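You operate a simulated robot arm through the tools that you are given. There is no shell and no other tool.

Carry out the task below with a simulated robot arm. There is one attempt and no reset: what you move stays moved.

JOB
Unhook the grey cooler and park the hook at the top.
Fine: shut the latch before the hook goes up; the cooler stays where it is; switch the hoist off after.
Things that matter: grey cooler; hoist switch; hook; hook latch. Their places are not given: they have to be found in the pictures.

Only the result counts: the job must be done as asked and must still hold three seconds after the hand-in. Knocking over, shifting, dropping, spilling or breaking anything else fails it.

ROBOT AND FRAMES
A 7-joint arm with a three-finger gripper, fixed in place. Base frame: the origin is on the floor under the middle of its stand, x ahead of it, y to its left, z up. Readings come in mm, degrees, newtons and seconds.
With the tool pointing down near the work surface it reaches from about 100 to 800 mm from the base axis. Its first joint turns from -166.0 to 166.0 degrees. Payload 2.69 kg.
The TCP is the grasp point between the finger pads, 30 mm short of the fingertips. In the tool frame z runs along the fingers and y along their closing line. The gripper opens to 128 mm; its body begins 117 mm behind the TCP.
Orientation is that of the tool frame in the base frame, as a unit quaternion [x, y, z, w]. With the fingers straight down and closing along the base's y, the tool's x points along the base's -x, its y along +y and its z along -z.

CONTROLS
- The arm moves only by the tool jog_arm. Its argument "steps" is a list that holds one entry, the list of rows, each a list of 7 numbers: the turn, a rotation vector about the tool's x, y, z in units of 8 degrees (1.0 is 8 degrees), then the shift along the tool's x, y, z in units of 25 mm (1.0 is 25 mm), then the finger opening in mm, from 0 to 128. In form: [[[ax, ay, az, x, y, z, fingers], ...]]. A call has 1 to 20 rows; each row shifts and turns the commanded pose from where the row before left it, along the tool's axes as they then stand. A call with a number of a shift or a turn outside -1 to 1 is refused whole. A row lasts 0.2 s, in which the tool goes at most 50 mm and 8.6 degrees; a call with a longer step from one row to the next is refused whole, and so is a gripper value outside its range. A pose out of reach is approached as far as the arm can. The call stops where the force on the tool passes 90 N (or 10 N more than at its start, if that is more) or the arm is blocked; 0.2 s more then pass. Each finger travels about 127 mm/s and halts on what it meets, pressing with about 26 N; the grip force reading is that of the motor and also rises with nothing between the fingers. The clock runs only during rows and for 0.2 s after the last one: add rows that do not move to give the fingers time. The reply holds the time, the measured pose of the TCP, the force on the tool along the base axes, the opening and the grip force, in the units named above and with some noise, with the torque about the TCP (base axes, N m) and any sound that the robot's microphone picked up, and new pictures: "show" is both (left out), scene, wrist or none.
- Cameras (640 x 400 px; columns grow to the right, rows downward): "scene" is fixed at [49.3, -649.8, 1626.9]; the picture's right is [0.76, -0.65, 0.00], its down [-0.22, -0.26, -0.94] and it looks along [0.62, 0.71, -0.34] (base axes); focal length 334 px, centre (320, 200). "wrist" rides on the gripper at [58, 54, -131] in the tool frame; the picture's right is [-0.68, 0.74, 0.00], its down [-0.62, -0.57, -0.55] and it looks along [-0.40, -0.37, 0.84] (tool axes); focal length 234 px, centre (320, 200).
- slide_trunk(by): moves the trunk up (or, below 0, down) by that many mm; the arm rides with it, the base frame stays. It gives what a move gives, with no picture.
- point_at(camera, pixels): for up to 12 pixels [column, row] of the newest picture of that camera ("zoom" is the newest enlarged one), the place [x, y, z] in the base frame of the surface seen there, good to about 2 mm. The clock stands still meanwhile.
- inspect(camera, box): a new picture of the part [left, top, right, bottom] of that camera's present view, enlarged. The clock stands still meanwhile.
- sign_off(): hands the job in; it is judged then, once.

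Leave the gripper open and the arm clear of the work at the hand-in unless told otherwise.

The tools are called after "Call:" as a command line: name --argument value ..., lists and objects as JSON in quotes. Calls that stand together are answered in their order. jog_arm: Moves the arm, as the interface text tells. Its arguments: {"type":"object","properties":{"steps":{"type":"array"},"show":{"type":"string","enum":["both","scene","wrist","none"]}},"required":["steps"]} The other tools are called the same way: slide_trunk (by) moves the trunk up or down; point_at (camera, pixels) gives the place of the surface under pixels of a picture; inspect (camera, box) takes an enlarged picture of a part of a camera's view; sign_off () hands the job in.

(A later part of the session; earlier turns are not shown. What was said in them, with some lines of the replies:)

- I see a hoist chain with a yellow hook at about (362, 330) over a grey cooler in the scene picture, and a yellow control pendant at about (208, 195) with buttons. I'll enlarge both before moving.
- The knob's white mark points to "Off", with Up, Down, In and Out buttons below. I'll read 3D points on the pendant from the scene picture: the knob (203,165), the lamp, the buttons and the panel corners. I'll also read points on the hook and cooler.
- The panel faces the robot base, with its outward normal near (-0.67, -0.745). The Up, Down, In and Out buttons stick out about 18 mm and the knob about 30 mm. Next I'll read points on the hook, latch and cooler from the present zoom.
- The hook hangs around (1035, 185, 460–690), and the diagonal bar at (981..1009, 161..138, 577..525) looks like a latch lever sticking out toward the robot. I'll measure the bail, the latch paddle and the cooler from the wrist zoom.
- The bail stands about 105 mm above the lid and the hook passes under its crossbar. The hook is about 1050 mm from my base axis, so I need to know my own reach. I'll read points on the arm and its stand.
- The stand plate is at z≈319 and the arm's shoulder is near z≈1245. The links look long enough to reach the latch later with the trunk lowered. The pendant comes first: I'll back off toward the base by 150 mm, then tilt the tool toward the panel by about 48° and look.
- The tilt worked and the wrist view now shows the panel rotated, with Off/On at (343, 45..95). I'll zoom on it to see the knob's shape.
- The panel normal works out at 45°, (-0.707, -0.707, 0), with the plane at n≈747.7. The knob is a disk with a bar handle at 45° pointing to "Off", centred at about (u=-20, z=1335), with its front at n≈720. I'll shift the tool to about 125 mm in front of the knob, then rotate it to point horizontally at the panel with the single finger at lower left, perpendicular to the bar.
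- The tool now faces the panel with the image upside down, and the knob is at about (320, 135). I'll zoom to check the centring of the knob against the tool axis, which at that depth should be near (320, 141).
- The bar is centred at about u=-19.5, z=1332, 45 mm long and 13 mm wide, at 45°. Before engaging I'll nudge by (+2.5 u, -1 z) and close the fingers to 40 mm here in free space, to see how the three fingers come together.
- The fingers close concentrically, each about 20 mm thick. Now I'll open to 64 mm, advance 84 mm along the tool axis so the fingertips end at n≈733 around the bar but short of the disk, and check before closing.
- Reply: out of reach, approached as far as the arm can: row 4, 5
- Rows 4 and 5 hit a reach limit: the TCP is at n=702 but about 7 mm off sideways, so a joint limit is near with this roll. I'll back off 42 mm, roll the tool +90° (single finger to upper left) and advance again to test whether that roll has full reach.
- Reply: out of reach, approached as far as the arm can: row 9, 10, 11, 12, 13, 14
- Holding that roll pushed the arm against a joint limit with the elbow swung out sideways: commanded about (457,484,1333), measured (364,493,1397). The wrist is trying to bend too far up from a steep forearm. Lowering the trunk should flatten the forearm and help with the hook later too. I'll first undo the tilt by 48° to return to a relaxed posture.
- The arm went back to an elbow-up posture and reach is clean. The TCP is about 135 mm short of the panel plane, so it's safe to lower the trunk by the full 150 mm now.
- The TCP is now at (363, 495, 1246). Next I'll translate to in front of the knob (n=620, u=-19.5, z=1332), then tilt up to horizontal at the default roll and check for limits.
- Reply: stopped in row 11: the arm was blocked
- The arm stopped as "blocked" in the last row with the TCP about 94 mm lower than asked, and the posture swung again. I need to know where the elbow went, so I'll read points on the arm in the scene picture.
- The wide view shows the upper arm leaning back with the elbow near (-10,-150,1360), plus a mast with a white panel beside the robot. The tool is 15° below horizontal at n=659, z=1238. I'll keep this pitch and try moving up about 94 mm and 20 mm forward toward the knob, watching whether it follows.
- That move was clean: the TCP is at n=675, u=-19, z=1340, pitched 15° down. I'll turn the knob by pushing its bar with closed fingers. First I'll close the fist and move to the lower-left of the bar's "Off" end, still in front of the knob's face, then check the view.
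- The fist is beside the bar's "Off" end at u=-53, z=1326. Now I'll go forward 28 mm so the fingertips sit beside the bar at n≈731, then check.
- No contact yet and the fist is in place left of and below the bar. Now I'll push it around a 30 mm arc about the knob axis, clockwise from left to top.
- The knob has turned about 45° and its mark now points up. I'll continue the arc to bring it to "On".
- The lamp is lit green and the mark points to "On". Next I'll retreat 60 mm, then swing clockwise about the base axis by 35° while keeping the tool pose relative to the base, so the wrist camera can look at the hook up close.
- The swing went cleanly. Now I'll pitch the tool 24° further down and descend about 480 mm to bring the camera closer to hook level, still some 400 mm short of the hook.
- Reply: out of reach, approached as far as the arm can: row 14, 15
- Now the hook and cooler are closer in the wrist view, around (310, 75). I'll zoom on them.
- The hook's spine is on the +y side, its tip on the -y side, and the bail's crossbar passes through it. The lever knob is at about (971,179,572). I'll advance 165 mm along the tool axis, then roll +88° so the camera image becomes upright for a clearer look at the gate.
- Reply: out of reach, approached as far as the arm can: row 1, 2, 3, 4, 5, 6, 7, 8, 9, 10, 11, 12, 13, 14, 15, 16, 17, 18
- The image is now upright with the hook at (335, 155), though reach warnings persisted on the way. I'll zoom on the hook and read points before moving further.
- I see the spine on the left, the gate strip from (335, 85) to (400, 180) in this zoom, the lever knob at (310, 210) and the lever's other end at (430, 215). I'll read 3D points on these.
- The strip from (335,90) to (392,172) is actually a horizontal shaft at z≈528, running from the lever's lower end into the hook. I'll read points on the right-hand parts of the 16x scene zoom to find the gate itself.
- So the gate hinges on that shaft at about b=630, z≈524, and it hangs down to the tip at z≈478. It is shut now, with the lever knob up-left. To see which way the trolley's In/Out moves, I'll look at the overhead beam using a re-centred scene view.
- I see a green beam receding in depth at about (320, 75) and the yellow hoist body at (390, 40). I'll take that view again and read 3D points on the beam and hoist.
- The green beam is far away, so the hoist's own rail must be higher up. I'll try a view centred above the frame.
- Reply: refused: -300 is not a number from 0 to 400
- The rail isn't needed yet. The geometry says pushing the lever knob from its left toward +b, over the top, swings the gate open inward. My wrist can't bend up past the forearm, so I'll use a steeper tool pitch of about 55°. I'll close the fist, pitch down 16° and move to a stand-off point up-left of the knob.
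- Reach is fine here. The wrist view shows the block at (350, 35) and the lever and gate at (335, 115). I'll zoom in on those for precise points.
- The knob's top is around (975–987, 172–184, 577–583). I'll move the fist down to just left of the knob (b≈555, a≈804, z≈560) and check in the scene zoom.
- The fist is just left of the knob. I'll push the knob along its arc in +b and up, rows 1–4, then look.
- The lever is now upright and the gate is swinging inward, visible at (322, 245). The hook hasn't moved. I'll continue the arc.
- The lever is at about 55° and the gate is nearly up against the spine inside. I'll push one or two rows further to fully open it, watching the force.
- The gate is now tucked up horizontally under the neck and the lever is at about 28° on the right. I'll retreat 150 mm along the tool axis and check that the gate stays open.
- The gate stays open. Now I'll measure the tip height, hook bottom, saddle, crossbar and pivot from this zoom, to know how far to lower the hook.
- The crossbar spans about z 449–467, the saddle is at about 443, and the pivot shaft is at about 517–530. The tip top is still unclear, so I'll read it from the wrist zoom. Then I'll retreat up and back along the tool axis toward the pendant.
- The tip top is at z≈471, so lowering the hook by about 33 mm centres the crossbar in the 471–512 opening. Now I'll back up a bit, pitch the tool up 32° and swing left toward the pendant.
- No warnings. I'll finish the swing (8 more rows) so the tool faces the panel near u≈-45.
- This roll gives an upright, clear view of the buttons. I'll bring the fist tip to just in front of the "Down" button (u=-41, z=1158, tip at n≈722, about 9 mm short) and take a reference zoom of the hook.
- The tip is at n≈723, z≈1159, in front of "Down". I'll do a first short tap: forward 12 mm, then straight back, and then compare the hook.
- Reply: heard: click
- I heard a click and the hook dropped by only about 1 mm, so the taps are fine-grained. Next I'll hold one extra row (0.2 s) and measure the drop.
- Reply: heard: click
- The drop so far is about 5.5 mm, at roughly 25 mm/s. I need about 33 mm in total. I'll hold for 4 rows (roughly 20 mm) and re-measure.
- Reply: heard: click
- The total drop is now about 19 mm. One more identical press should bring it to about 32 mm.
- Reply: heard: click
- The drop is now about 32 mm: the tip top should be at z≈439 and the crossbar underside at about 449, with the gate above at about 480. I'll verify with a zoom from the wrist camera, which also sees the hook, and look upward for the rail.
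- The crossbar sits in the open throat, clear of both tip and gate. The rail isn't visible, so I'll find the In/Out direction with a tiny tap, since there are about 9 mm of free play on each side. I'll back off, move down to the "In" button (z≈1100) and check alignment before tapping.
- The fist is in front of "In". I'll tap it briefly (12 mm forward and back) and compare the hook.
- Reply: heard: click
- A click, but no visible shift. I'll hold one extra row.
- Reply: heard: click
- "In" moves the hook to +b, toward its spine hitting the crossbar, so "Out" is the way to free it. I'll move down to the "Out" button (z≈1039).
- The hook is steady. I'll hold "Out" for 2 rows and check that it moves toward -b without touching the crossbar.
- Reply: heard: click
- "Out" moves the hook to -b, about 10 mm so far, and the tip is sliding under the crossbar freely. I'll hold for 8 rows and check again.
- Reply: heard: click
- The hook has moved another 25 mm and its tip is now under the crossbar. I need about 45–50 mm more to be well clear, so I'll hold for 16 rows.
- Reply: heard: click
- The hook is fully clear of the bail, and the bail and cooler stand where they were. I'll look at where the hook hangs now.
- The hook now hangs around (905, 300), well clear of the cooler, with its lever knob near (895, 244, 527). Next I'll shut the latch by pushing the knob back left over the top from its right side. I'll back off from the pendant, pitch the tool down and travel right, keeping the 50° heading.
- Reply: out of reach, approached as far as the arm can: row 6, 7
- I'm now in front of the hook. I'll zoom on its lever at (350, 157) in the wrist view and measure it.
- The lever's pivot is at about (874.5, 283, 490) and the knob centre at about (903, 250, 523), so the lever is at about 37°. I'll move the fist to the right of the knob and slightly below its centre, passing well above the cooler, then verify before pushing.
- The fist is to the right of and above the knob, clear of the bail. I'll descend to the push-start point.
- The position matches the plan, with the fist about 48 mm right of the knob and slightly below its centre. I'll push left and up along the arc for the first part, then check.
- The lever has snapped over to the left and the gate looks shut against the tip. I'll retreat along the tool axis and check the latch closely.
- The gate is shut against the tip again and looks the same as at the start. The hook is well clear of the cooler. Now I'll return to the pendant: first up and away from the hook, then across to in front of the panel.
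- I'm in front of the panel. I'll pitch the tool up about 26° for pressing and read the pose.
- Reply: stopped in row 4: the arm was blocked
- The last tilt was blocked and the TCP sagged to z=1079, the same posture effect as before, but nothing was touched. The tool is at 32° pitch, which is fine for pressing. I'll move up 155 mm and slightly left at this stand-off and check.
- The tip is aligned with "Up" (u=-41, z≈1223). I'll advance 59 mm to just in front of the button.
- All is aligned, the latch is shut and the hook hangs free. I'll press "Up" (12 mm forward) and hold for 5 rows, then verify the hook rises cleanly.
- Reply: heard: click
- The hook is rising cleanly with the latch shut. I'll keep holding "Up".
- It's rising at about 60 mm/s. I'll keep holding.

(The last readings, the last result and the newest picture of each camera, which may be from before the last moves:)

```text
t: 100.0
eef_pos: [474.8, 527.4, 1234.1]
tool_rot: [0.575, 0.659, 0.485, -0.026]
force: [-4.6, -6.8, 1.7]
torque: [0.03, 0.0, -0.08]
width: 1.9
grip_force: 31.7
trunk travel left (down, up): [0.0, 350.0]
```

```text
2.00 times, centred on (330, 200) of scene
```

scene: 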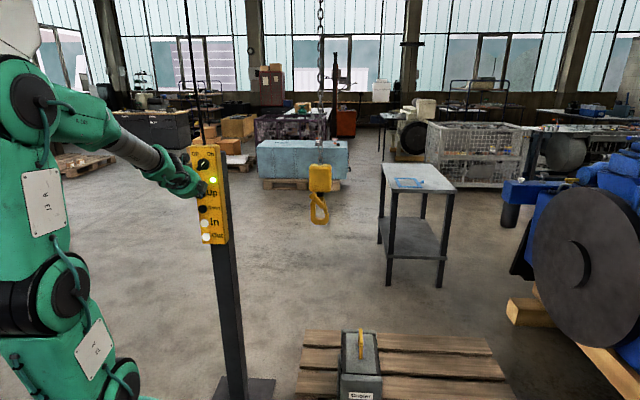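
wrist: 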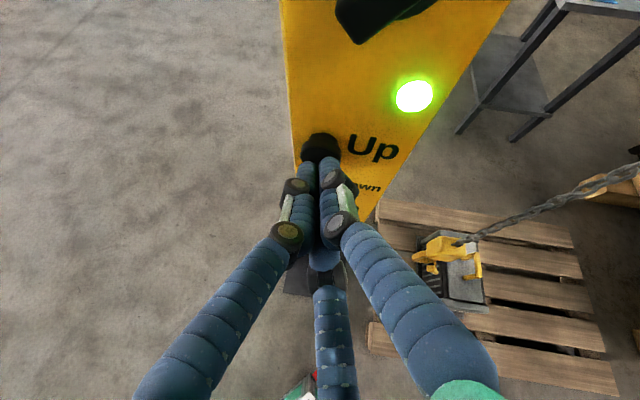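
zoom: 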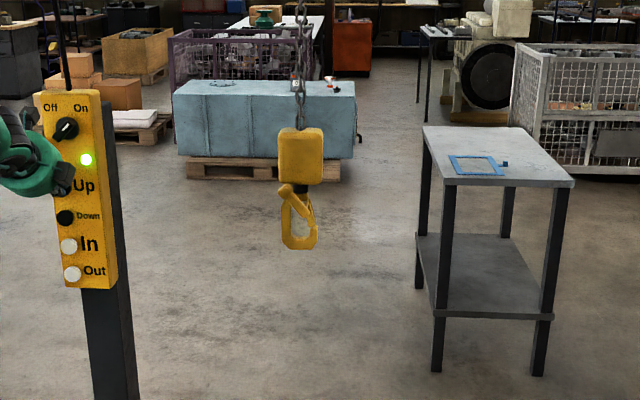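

The hook continues up, hanging straight with the latch shut. I'll keep holding.

Call:
jog_arm --steps '[[[0, 0, 0, 0, 0, 0, 0], [0, 0, 0, 0, 0, 0, 0], [0, 0, 0, 0, 0, 0, 0], [0, 0, 0, 0, 0, 0, 0], [0, 0, 0, 0, 0, 0, 0], [0, 0, 0, 0, 0, 0, 0], [0, 0, 0, 0, 0, 0, 0], [0, 0, 0, 0, 0, 0, 0], [0, 0, 0, 0, 0, 0, 0], [0, 0, 0, 0, 0, 0, 0], [0, 0, 0, 0, 0, 0, 0], [0, 0, 0, 0, 0, 0, 0], [0, 0, 0, 0, 0, 0, 0], [0, 0, 0, 0, 0, 0, 0], [0, 0, 0, 0, 0, 0, 0], [0, 0, 0, 0, 0, 0, 0], [0, 0, 0, 0, 0, 0, 0], [0, 0, 0, 0, 0, 0, 0], [0, 0, 0, 0, 0, 0, 0], [0, 0, 0, 0, 0, 0, 0]]]' --show "scene"

Call:
jog_arm --steps '[[[0, 0, 0, 0, 0, 0, 0], [0, 0, 0, 0, 0, 0, 0], [0, 0, 0, 0, 0, 0, 0], [0, 0, 0, 0, 0, 0, 0], [0, 0, 0, 0, 0, 0, 0], [0, 0, 0, 0, 0, 0, 0], [0, 0, 0, 0, 0, 0, 0], [0, 0, 0, 0, 0, 0, 0], [0, 0, 0, 0, 0, 0, 0], [0, 0, 0, 0, 0, 0, 0], [0, 0, 0, 0, 0, 0, 0], [0, 0, 0, 0, 0, 0, 0], [0, 0, 0, 0, 0, 0, 0], [0, 0, 0, 0, 0, 0, 0], [0, 0, 0, 0, 0, 0, 0], [0, 0, 0, 0, 0, 0, 0], [0, 0, 0, 0, 0, 0, 0], [0, 0, 0, 0, 0, 0, 0], [0, 0, 0, 0, 0, 0, 0], [0, 0, 0, 0, 0, 0, 0]]]' --show "scene"

```text
t: 104.2
eef_pos: [474.6, 527.4, 1234.8]
tool_rot: [0.575, 0.66, 0.484, -0.026]
force: [-3.8, -7.2, 2.2]
torque: [0.07, -0.02, -0.07]
width: 2.0
grip_force: 31.1
trunk travel left (down, up): [0.0, 350.0]
```

scene: 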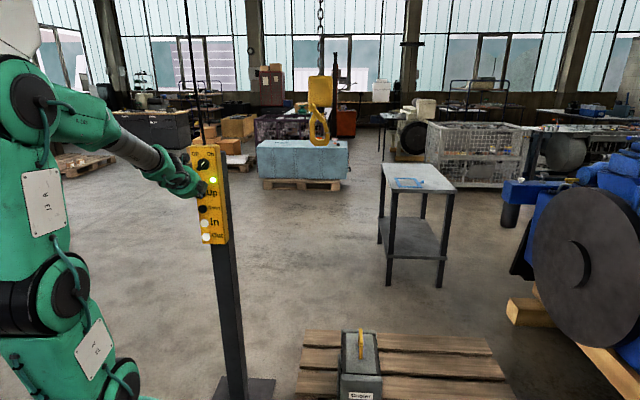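

```text
t: 108.3
eef_pos: [474.2, 526.5, 1236.2]
tool_rot: [0.574, 0.659, 0.484, -0.026]
force: [-5.1, -7.5, 2.7]
torque: [0.02, -0.03, -0.1]
width: 2.2
grip_force: 31.6
trunk travel left (down, up): [0.0, 350.0]
```

scene: 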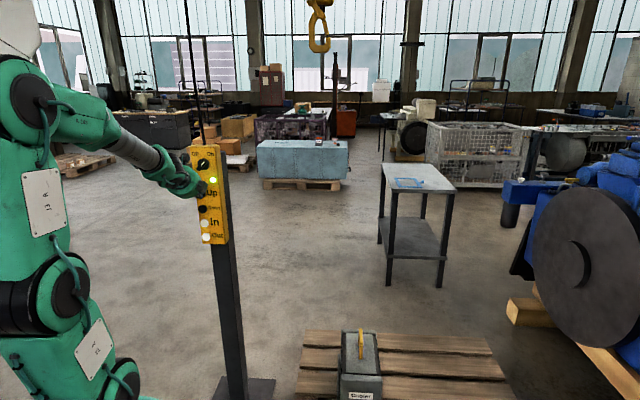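

The hook is nearing the top of the frame. I'll keep holding and then look at the re-centred top view for the end stop.

Call:
jog_arm --steps '[[[0, 0, 0, 0, 0, 0, 0], [0, 0, 0, 0, 0, 0, 0], [0, 0, 0, 0, 0, 0, 0], [0, 0, 0, 0, 0, 0, 0], [0, 0, 0, 0, 0, 0, 0], [0, 0, 0, 0, 0, 0, 0], [0, 0, 0, 0, 0, 0, 0], [0, 0, 0, 0, 0, 0, 0], [0, 0, 0, 0, 0, 0, 0], [0, 0, 0, 0, 0, 0, 0], [0, 0, 0, 0, 0, 0, 0], [0, 0, 0, 0, 0, 0, 0], [0, 0, 0, 0, 0, 0, 0], [0, 0, 0, 0, 0, 0, 0], [0, 0, 0, 0, 0, 0, 0], [0, 0, 0, 0, 0, 0, 0], [0, 0, 0, 0, 0, 0, 0], [0, 0, 0, 0, 0, 0, 0], [0, 0, 0, 0, 0, 0, 0], [0, 0, 0, 0, 0, 0, 0]]]' --show "none"

Call:
inspect --camera "scene" --box '[0, 0, 640, 4]'

```text
t: 112.5
eef_pos: [476.3, 528.3, 1234.7]
tool_rot: [0.575, 0.659, 0.484, -0.025]
force: [-4.4, -6.9, 2.2]
torque: [0.06, -0.05, -0.05]
width: 2.2
grip_force: 31.6
trunk travel left (down, up): [0.0, 350.0]
```

```text
1.00 times, centred on (320, 2) of scene (not enlarged: the box is as wide or as high as the picture)
```

zoom: 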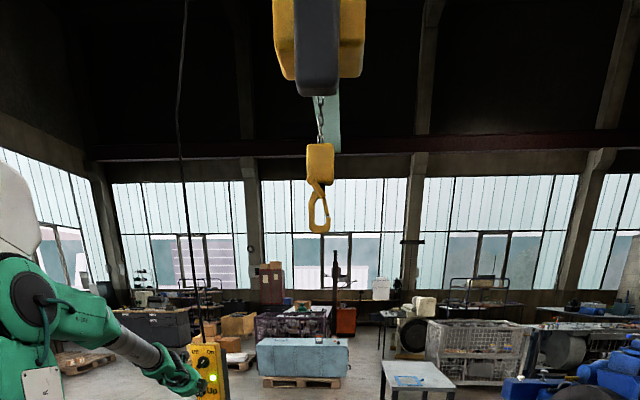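

The block is close below the hoist body now. I'll hold for another 10 rows and compare the position.

Call:
jog_arm --steps '[[[0, 0, 0, 0, 0, 0, 0], [0, 0, 0, 0, 0, 0, 0], [0, 0, 0, 0, 0, 0, 0], [0, 0, 0, 0, 0, 0, 0], [0, 0, 0, 0, 0, 0, 0], [0, 0, 0, 0, 0, 0, 0], [0, 0, 0, 0, 0, 0, 0], [0, 0, 0, 0, 0, 0, 0], [0, 0, 0, 0, 0, 0, 0], [0, 0, 0, 0, 0, 0, 0]]]' --show "none"

Call:
inspect --camera "scene" --box '[0, 0, 640, 4]'

Call:
jog_arm --steps '[[[0, 0, 0, 0, 0, 0, 0], [0, 0, 0, 0, 0, 0, 0], [0, 0, 0, 0, 0, 0, 0], [0, 0, 0, 0, 0, 0, 0], [0, 0, 0, 0, 0, 0, 0], [0, 0, 0, 0, 0, 0, 0], [0, 0, 0, 0, 0, 0, 0], [0, 0, 0, 0, 0, 0, 0], [0, 0, 0, 0, 0, 0, 0], [0, 0, 0, 0, 0, 0, 0]]]' --show "none"

Call:
inspect --camera "scene" --box '[0, 0, 640, 4]'

```text
t: 114.8
eef_pos: [474.3, 528.0, 1236.3]
tool_rot: [0.574, 0.659, 0.485, -0.026]
force: [-4.1, -6.5, 2.1]
torque: [0.03, -0.05, -0.04]
width: 2.0
grip_force: 31.6
trunk travel left (down, up): [0.0, 350.0]
```

```text
1.00 times, centred on (320, 2) of scene (not enlarged: the box is as wide or as high as the picture)
```

zoom: 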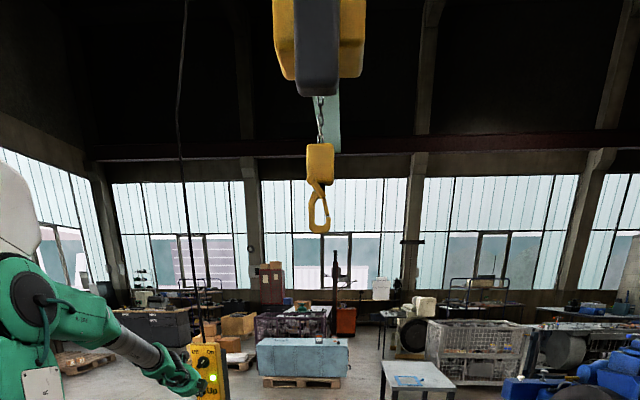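

```text
t: 117.0
eef_pos: [475.7, 527.2, 1234.0]
tool_rot: [0.574, 0.659, 0.485, -0.025]
force: [-5.5, -6.2, 2.9]
torque: [0.02, -0.04, -0.07]
width: 2.2
grip_force: 31.5
trunk travel left (down, up): [0.0, 350.0]
```

```text
1.00 times, centred on (320, 2) of scene (not enlarged: the box is as wide or as high as the picture)
```

zoom: 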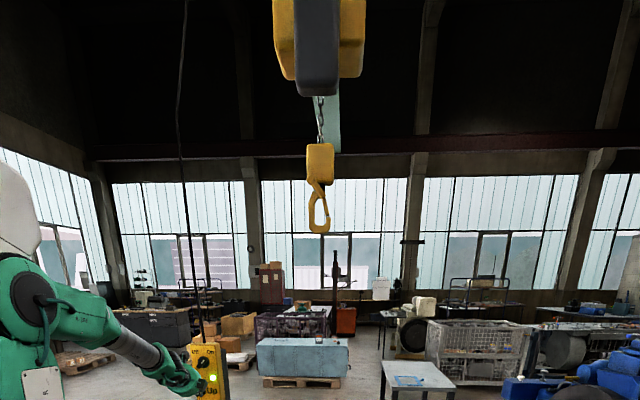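

The hook hasn't moved over the last 20 rows, so it is at its upper end stop. I'll zoom to confirm the latch is still shut up there.

Call:
inspect --camera "scene" --box '[280, 0, 360, 50]'

Call:
inspect --camera "scene" --box '[310, 0, 330, 30]'

```text
8.00 times, centred on (320, 25) of scene
```

zoom: 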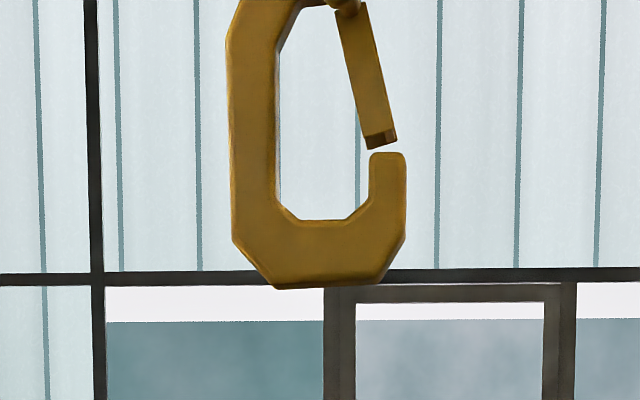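

```text
13.33 times, centred on (320, 15) of scene
```

zoom: 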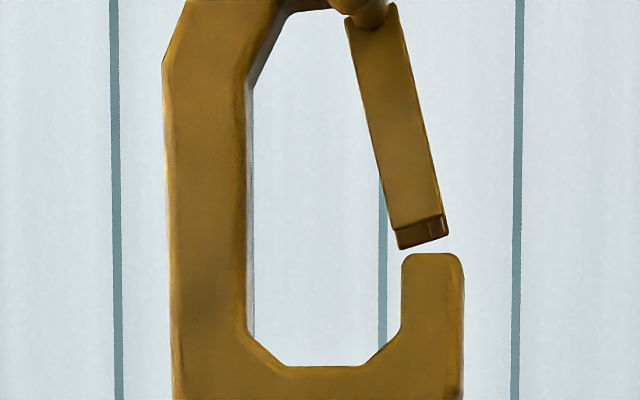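

The gate lines up over the tip as it did at the start, so the latch is shut, and the hook is parked at the top. Now I'll release "Up", back off and move to the right of the knob for the switch-off push.

Call:
jog_arm --steps '[[[0, 0, 0, -0.136, -0.224, -0.402, 0], [0, 0, 0, -0.226, -0.373, -0.671, 0], [0, 0, 0, -0.226, -0.373, -0.671, 0], [0, 0, 0, 0.148, 0.937, -0.573, 0], [0, 0, 0, 0.148, 0.937, -0.573, 0], [0, 0, 0, 0.148, 0.937, -0.573, 0], [0, 0, 0, 0.148, 0.937, -0.573, 0], [0, 0, 0, 0, 0, 0, 0]]]' --show "wrist"

Call:
inspect --camera "scene" --box '[170, 130, 240, 200]'

Call:
inspect --camera "wrist" --box '[240, 90, 400, 200]'

```text
t: 118.8
eef_pos: [476.6, 450.1, 1330.4]
tool_rot: [0.575, 0.66, 0.484, -0.026]
force: [-0.6, -0.6, 0.2]
torque: [0.04, 0.01, 0.0]
width: 2.0
grip_force: 31.9
trunk travel left (down, up): [0.0, 350.0]
```

wrist: 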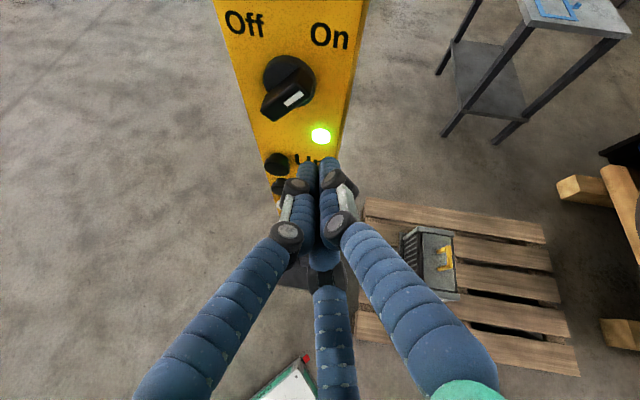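

```text
5.71 times, centred on (205, 165) of scene
```

zoom: 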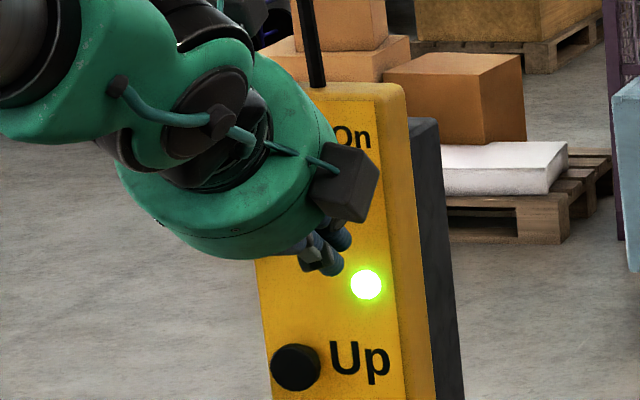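

```text
3.64 times, centred on (320, 145) of wrist
```

zoom: 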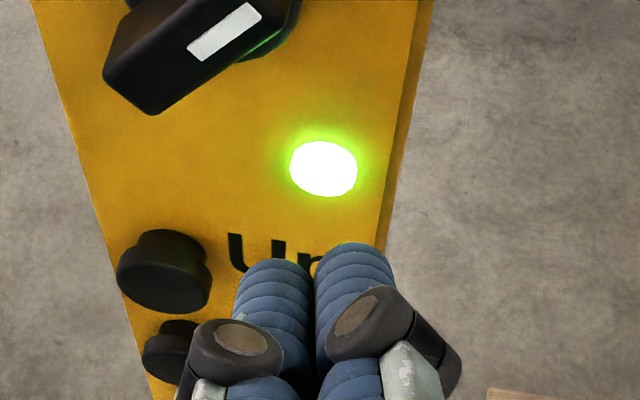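

The fist is right of and below the "On" end of the bar, still short of the panel. I'll advance 48 mm so the tips sit beside the bar, then check.

Call:
jog_arm --steps '[[[0, 0, 0, 0.272, 0.448, 0.804, 0], [0, 0, 0, 0.272, 0.448, 0.804, 0], [0, 0, 0, 0, 0, 0, 0]]]' --show "wrist"

Call:
inspect --camera "wrist" --box '[240, 90, 400, 200]'

Call:
inspect --camera "scene" --box '[170, 130, 240, 200]'

```text
t: 119.5
eef_pos: [511.2, 486.1, 1330.1]
tool_rot: [0.575, 0.659, 0.484, -0.026]
force: [0.1, 0.5, 0.1]
torque: [0.05, -0.01, 0.02]
width: 2.2
grip_force: 31.4
trunk travel left (down, up): [0.0, 350.0]
```

wrist: 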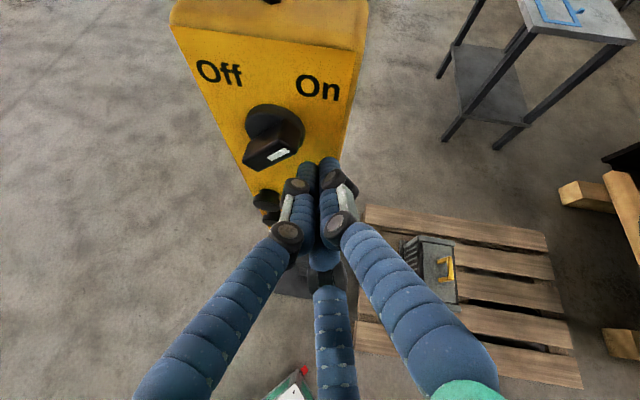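

```text
3.64 times, centred on (320, 145) of wrist
```

zoom: 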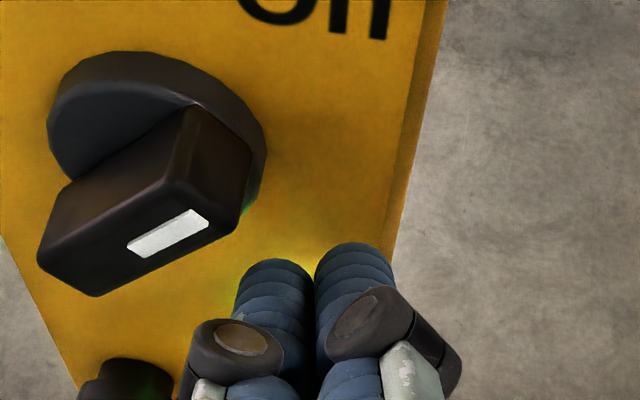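

```text
5.71 times, centred on (205, 165) of scene
```

zoom: 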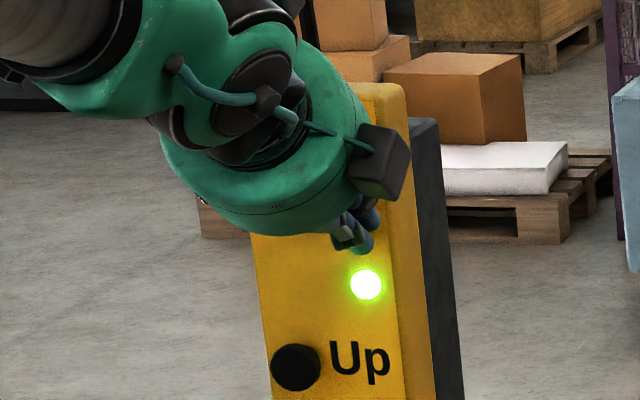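

The fist is beside the bar with no contact force yet. I'll push counter-clockwise along the arc.

Call:
jog_arm --steps '[[[0, 0, 0, 0.344, -0.062, -0.082, 0], [0, 0, 0, 0.144, 0.223, -0.173, 0], [0, 0, 0, 0.206, 0.166, -0.162, 0], [0, 0, 0, 0.256, 0.11, -0.148, 0], [0, 0, 0, 0.29, 0.036, -0.119, 0]]]' --show "wrist"

Call:
inspect --camera "wrist" --box '[240, 90, 400, 200]'

```text
t: 120.8
eef_pos: [499.8, 494.6, 1367.4]
tool_rot: [0.575, 0.66, 0.483, -0.026]
force: [0.0, 1.1, -0.1]
torque: [0.04, -0.01, 0.04]
width: 2.1
grip_force: 31.1
trunk travel left (down, up): [0.0, 350.0]
```

wrist: 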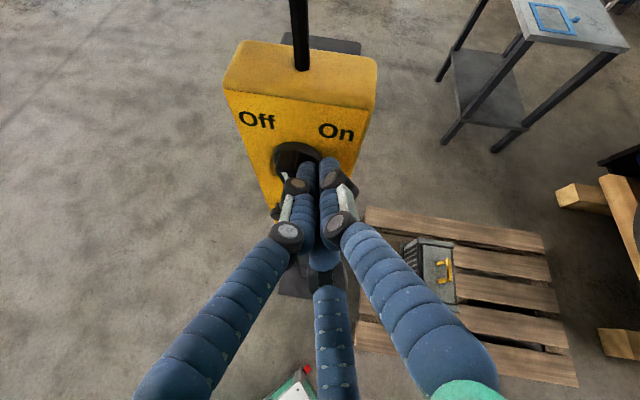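

```text
3.64 times, centred on (320, 145) of wrist
```

zoom: 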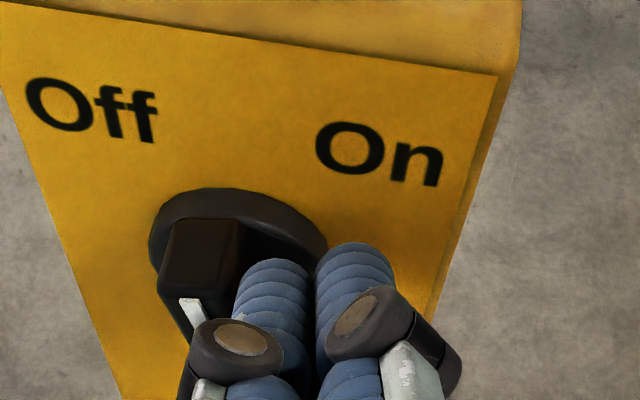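

The knob is turning and its mark now points up. I'll finish the arc toward "Off".

Call:
jog_arm --steps '[[[0, 0, 0, 0.297, -0.036, -0.081, 0], [0, 0, 0, 0.293, -0.103, -0.042, 0], [0, 0, 0, 0.267, -0.17, 0.004, 0], [0, 0, 0, 0.107, -0.095, 0.017, 0]]]' --show "wrist"

Call:
inspect --camera "wrist" --box '[240, 90, 400, 200]'

Call:
inspect --camera "scene" --box '[170, 130, 240, 200]'

```text
t: 121.8
eef_pos: [483.2, 510.7, 1374.9]
tool_rot: [0.574, 0.66, 0.484, -0.026]
force: [-0.8, -0.1, 0.1]
torque: [-0.01, 0.0, 0.02]
width: 2.5
grip_force: 31.2
trunk travel left (down, up): [0.0, 350.0]
```

wrist: 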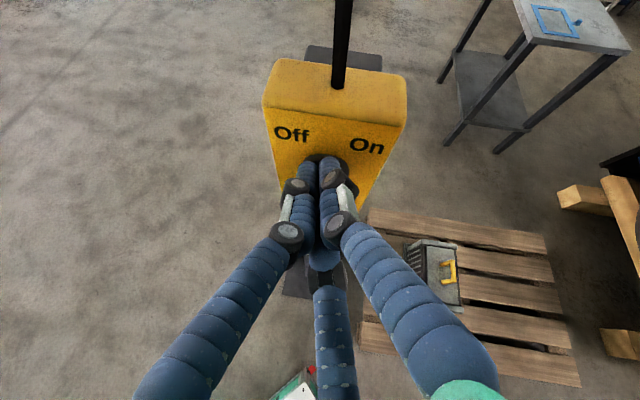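

```text
3.64 times, centred on (320, 145) of wrist
```

zoom: 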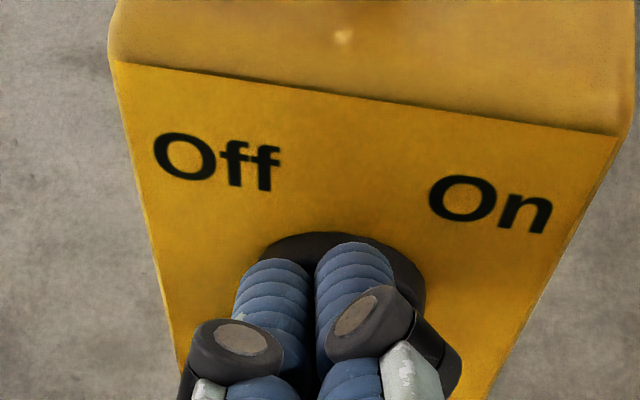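

```text
5.71 times, centred on (205, 165) of scene
```

zoom: 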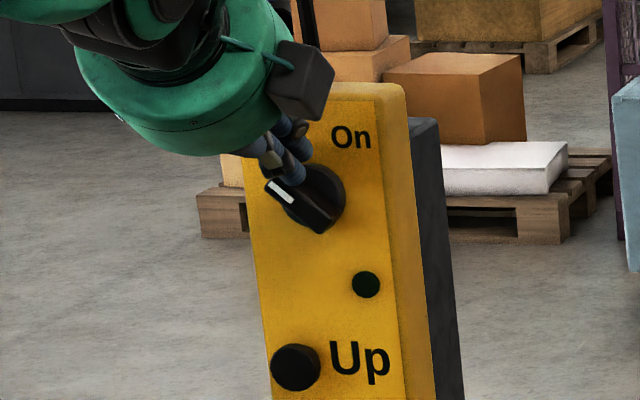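

The lamp is out and the mark points to "Off". I'll pull straight back, open the gripper and move clear.

Call:
jog_arm --steps '[[[0, 0, 0, -0.226, -0.373, -0.671, 0], [0, 0, 0, -0.226, -0.373, -0.671, 0], [0, 0, 0, -0.226, -0.373, -0.671, 0], [0, 0, 0, -0.226, -0.373, -0.671, 0], [0, 0, 0, -0.226, -0.373, -0.671, 0], [0, 0, 0, -0.226, -0.373, -0.671, 128], [0, 0, 0, 0, 0, 0, 128], [0, 0, 0, 0, 0, 0, 128], [0, 0, 0, 0, 0, 0, 128], [0, 0, 0, 0, 0, 0, 128]]]'

Call:
inspect --camera "scene" --box '[170, 130, 240, 200]'

Call:
inspect --camera "scene" --box '[0, 0, 640, 4]'

Call:
inspect --camera "scene" --box '[310, 0, 330, 30]'

Call:
inspect --camera "scene" --box '[310, 300, 420, 380]'

```text
t: 124.0
eef_pos: [396.9, 427.3, 1374.4]
tool_rot: [0.575, 0.659, 0.484, -0.026]
force: [0.3, -0.1, -0.6]
torque: [-0.03, 0.03, -0.01]
width: 128.2
grip_force: 0.0
trunk travel left (down, up): [0.0, 350.0]
```

scene: 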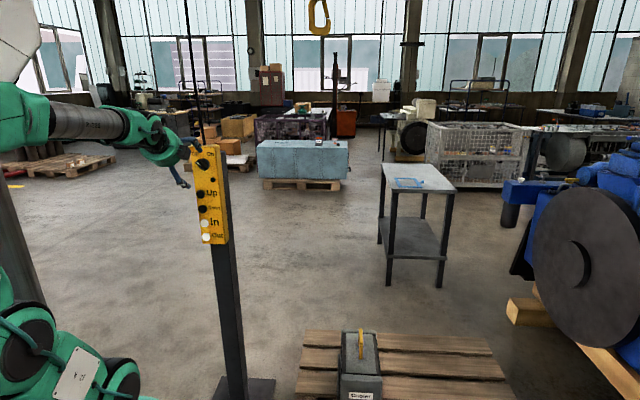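
wrist: 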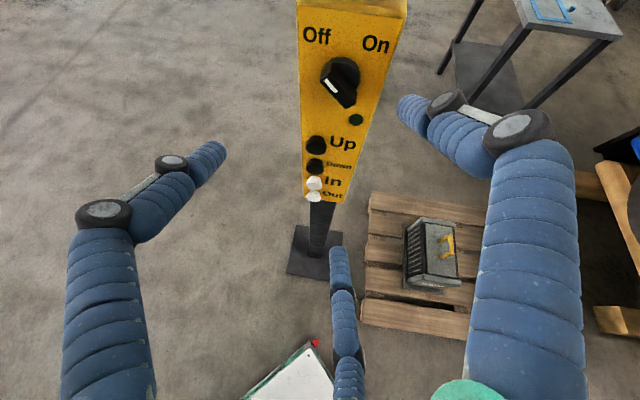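

```text
5.71 times, centred on (205, 165) of scene
```

zoom: 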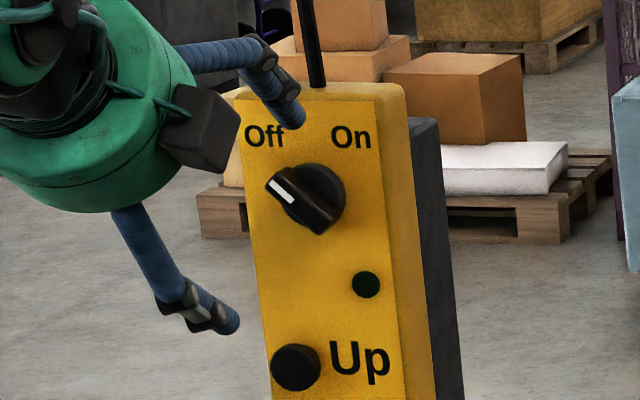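

```text
1.00 times, centred on (320, 2) of scene (not enlarged: the box is as wide or as high as the picture)
```

zoom: 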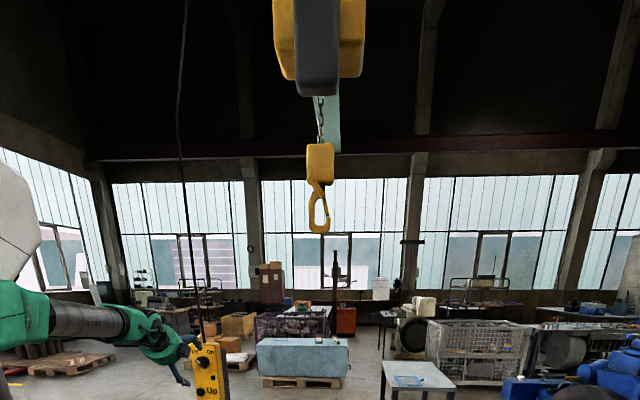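

```text
13.33 times, centred on (320, 15) of scene
```

zoom: 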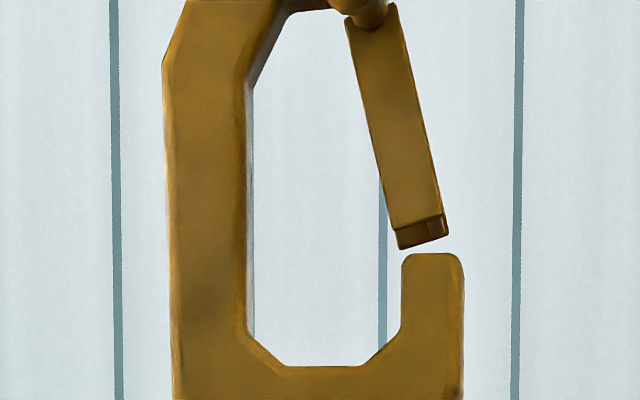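

```text
5.00 times, centred on (365, 340) of scene
```

zoom: 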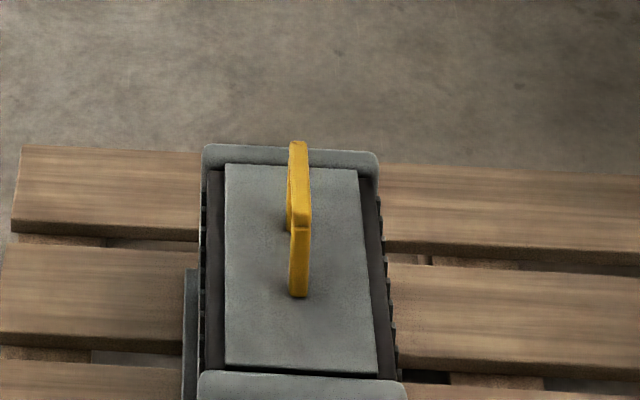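

Everything checks out. The knob is at "Off" with the lamp dark, and the hook is at its top stop with the gate shut. The cooler and bail are where they were, the gripper is open (128 mm) and the fingers are about 100 mm clear of the pendant. Handing in.

Call:
sign_off

```text
The job is handed in.
```

The grey cooler is unhooked, the hook is parked at its top stop with the latch shut, and the hoist is switched off. I've handed the job in.

- **Unhooking:** I switched the hoist on and opened the latch with the closed fingers. I then lowered the hook about 32 mm to free it from the cooler's bail and ran the trolley "Out" until the hook was well clear.
- **Latch:** I shut it before raising the hook. It looked the same as at the start, and was still shut when checked at the top.
- **Parking:** I held "Up" until the hook stopped moving under the hoist, with no change over the last 20 rows.
- **Cooler:** In the pictures it and its bail stand where they were.
- **Hoist switch:** The knob points to "Off" and the lamp is dark.
- **Arm:** The gripper is open at 128 mm and the fingers are about 100 mm clear of the pendant.

A short test press of "In", made to find the trolley's direction, moved the hook about 6 mm the wrong way. It did not appear to touch the bail.
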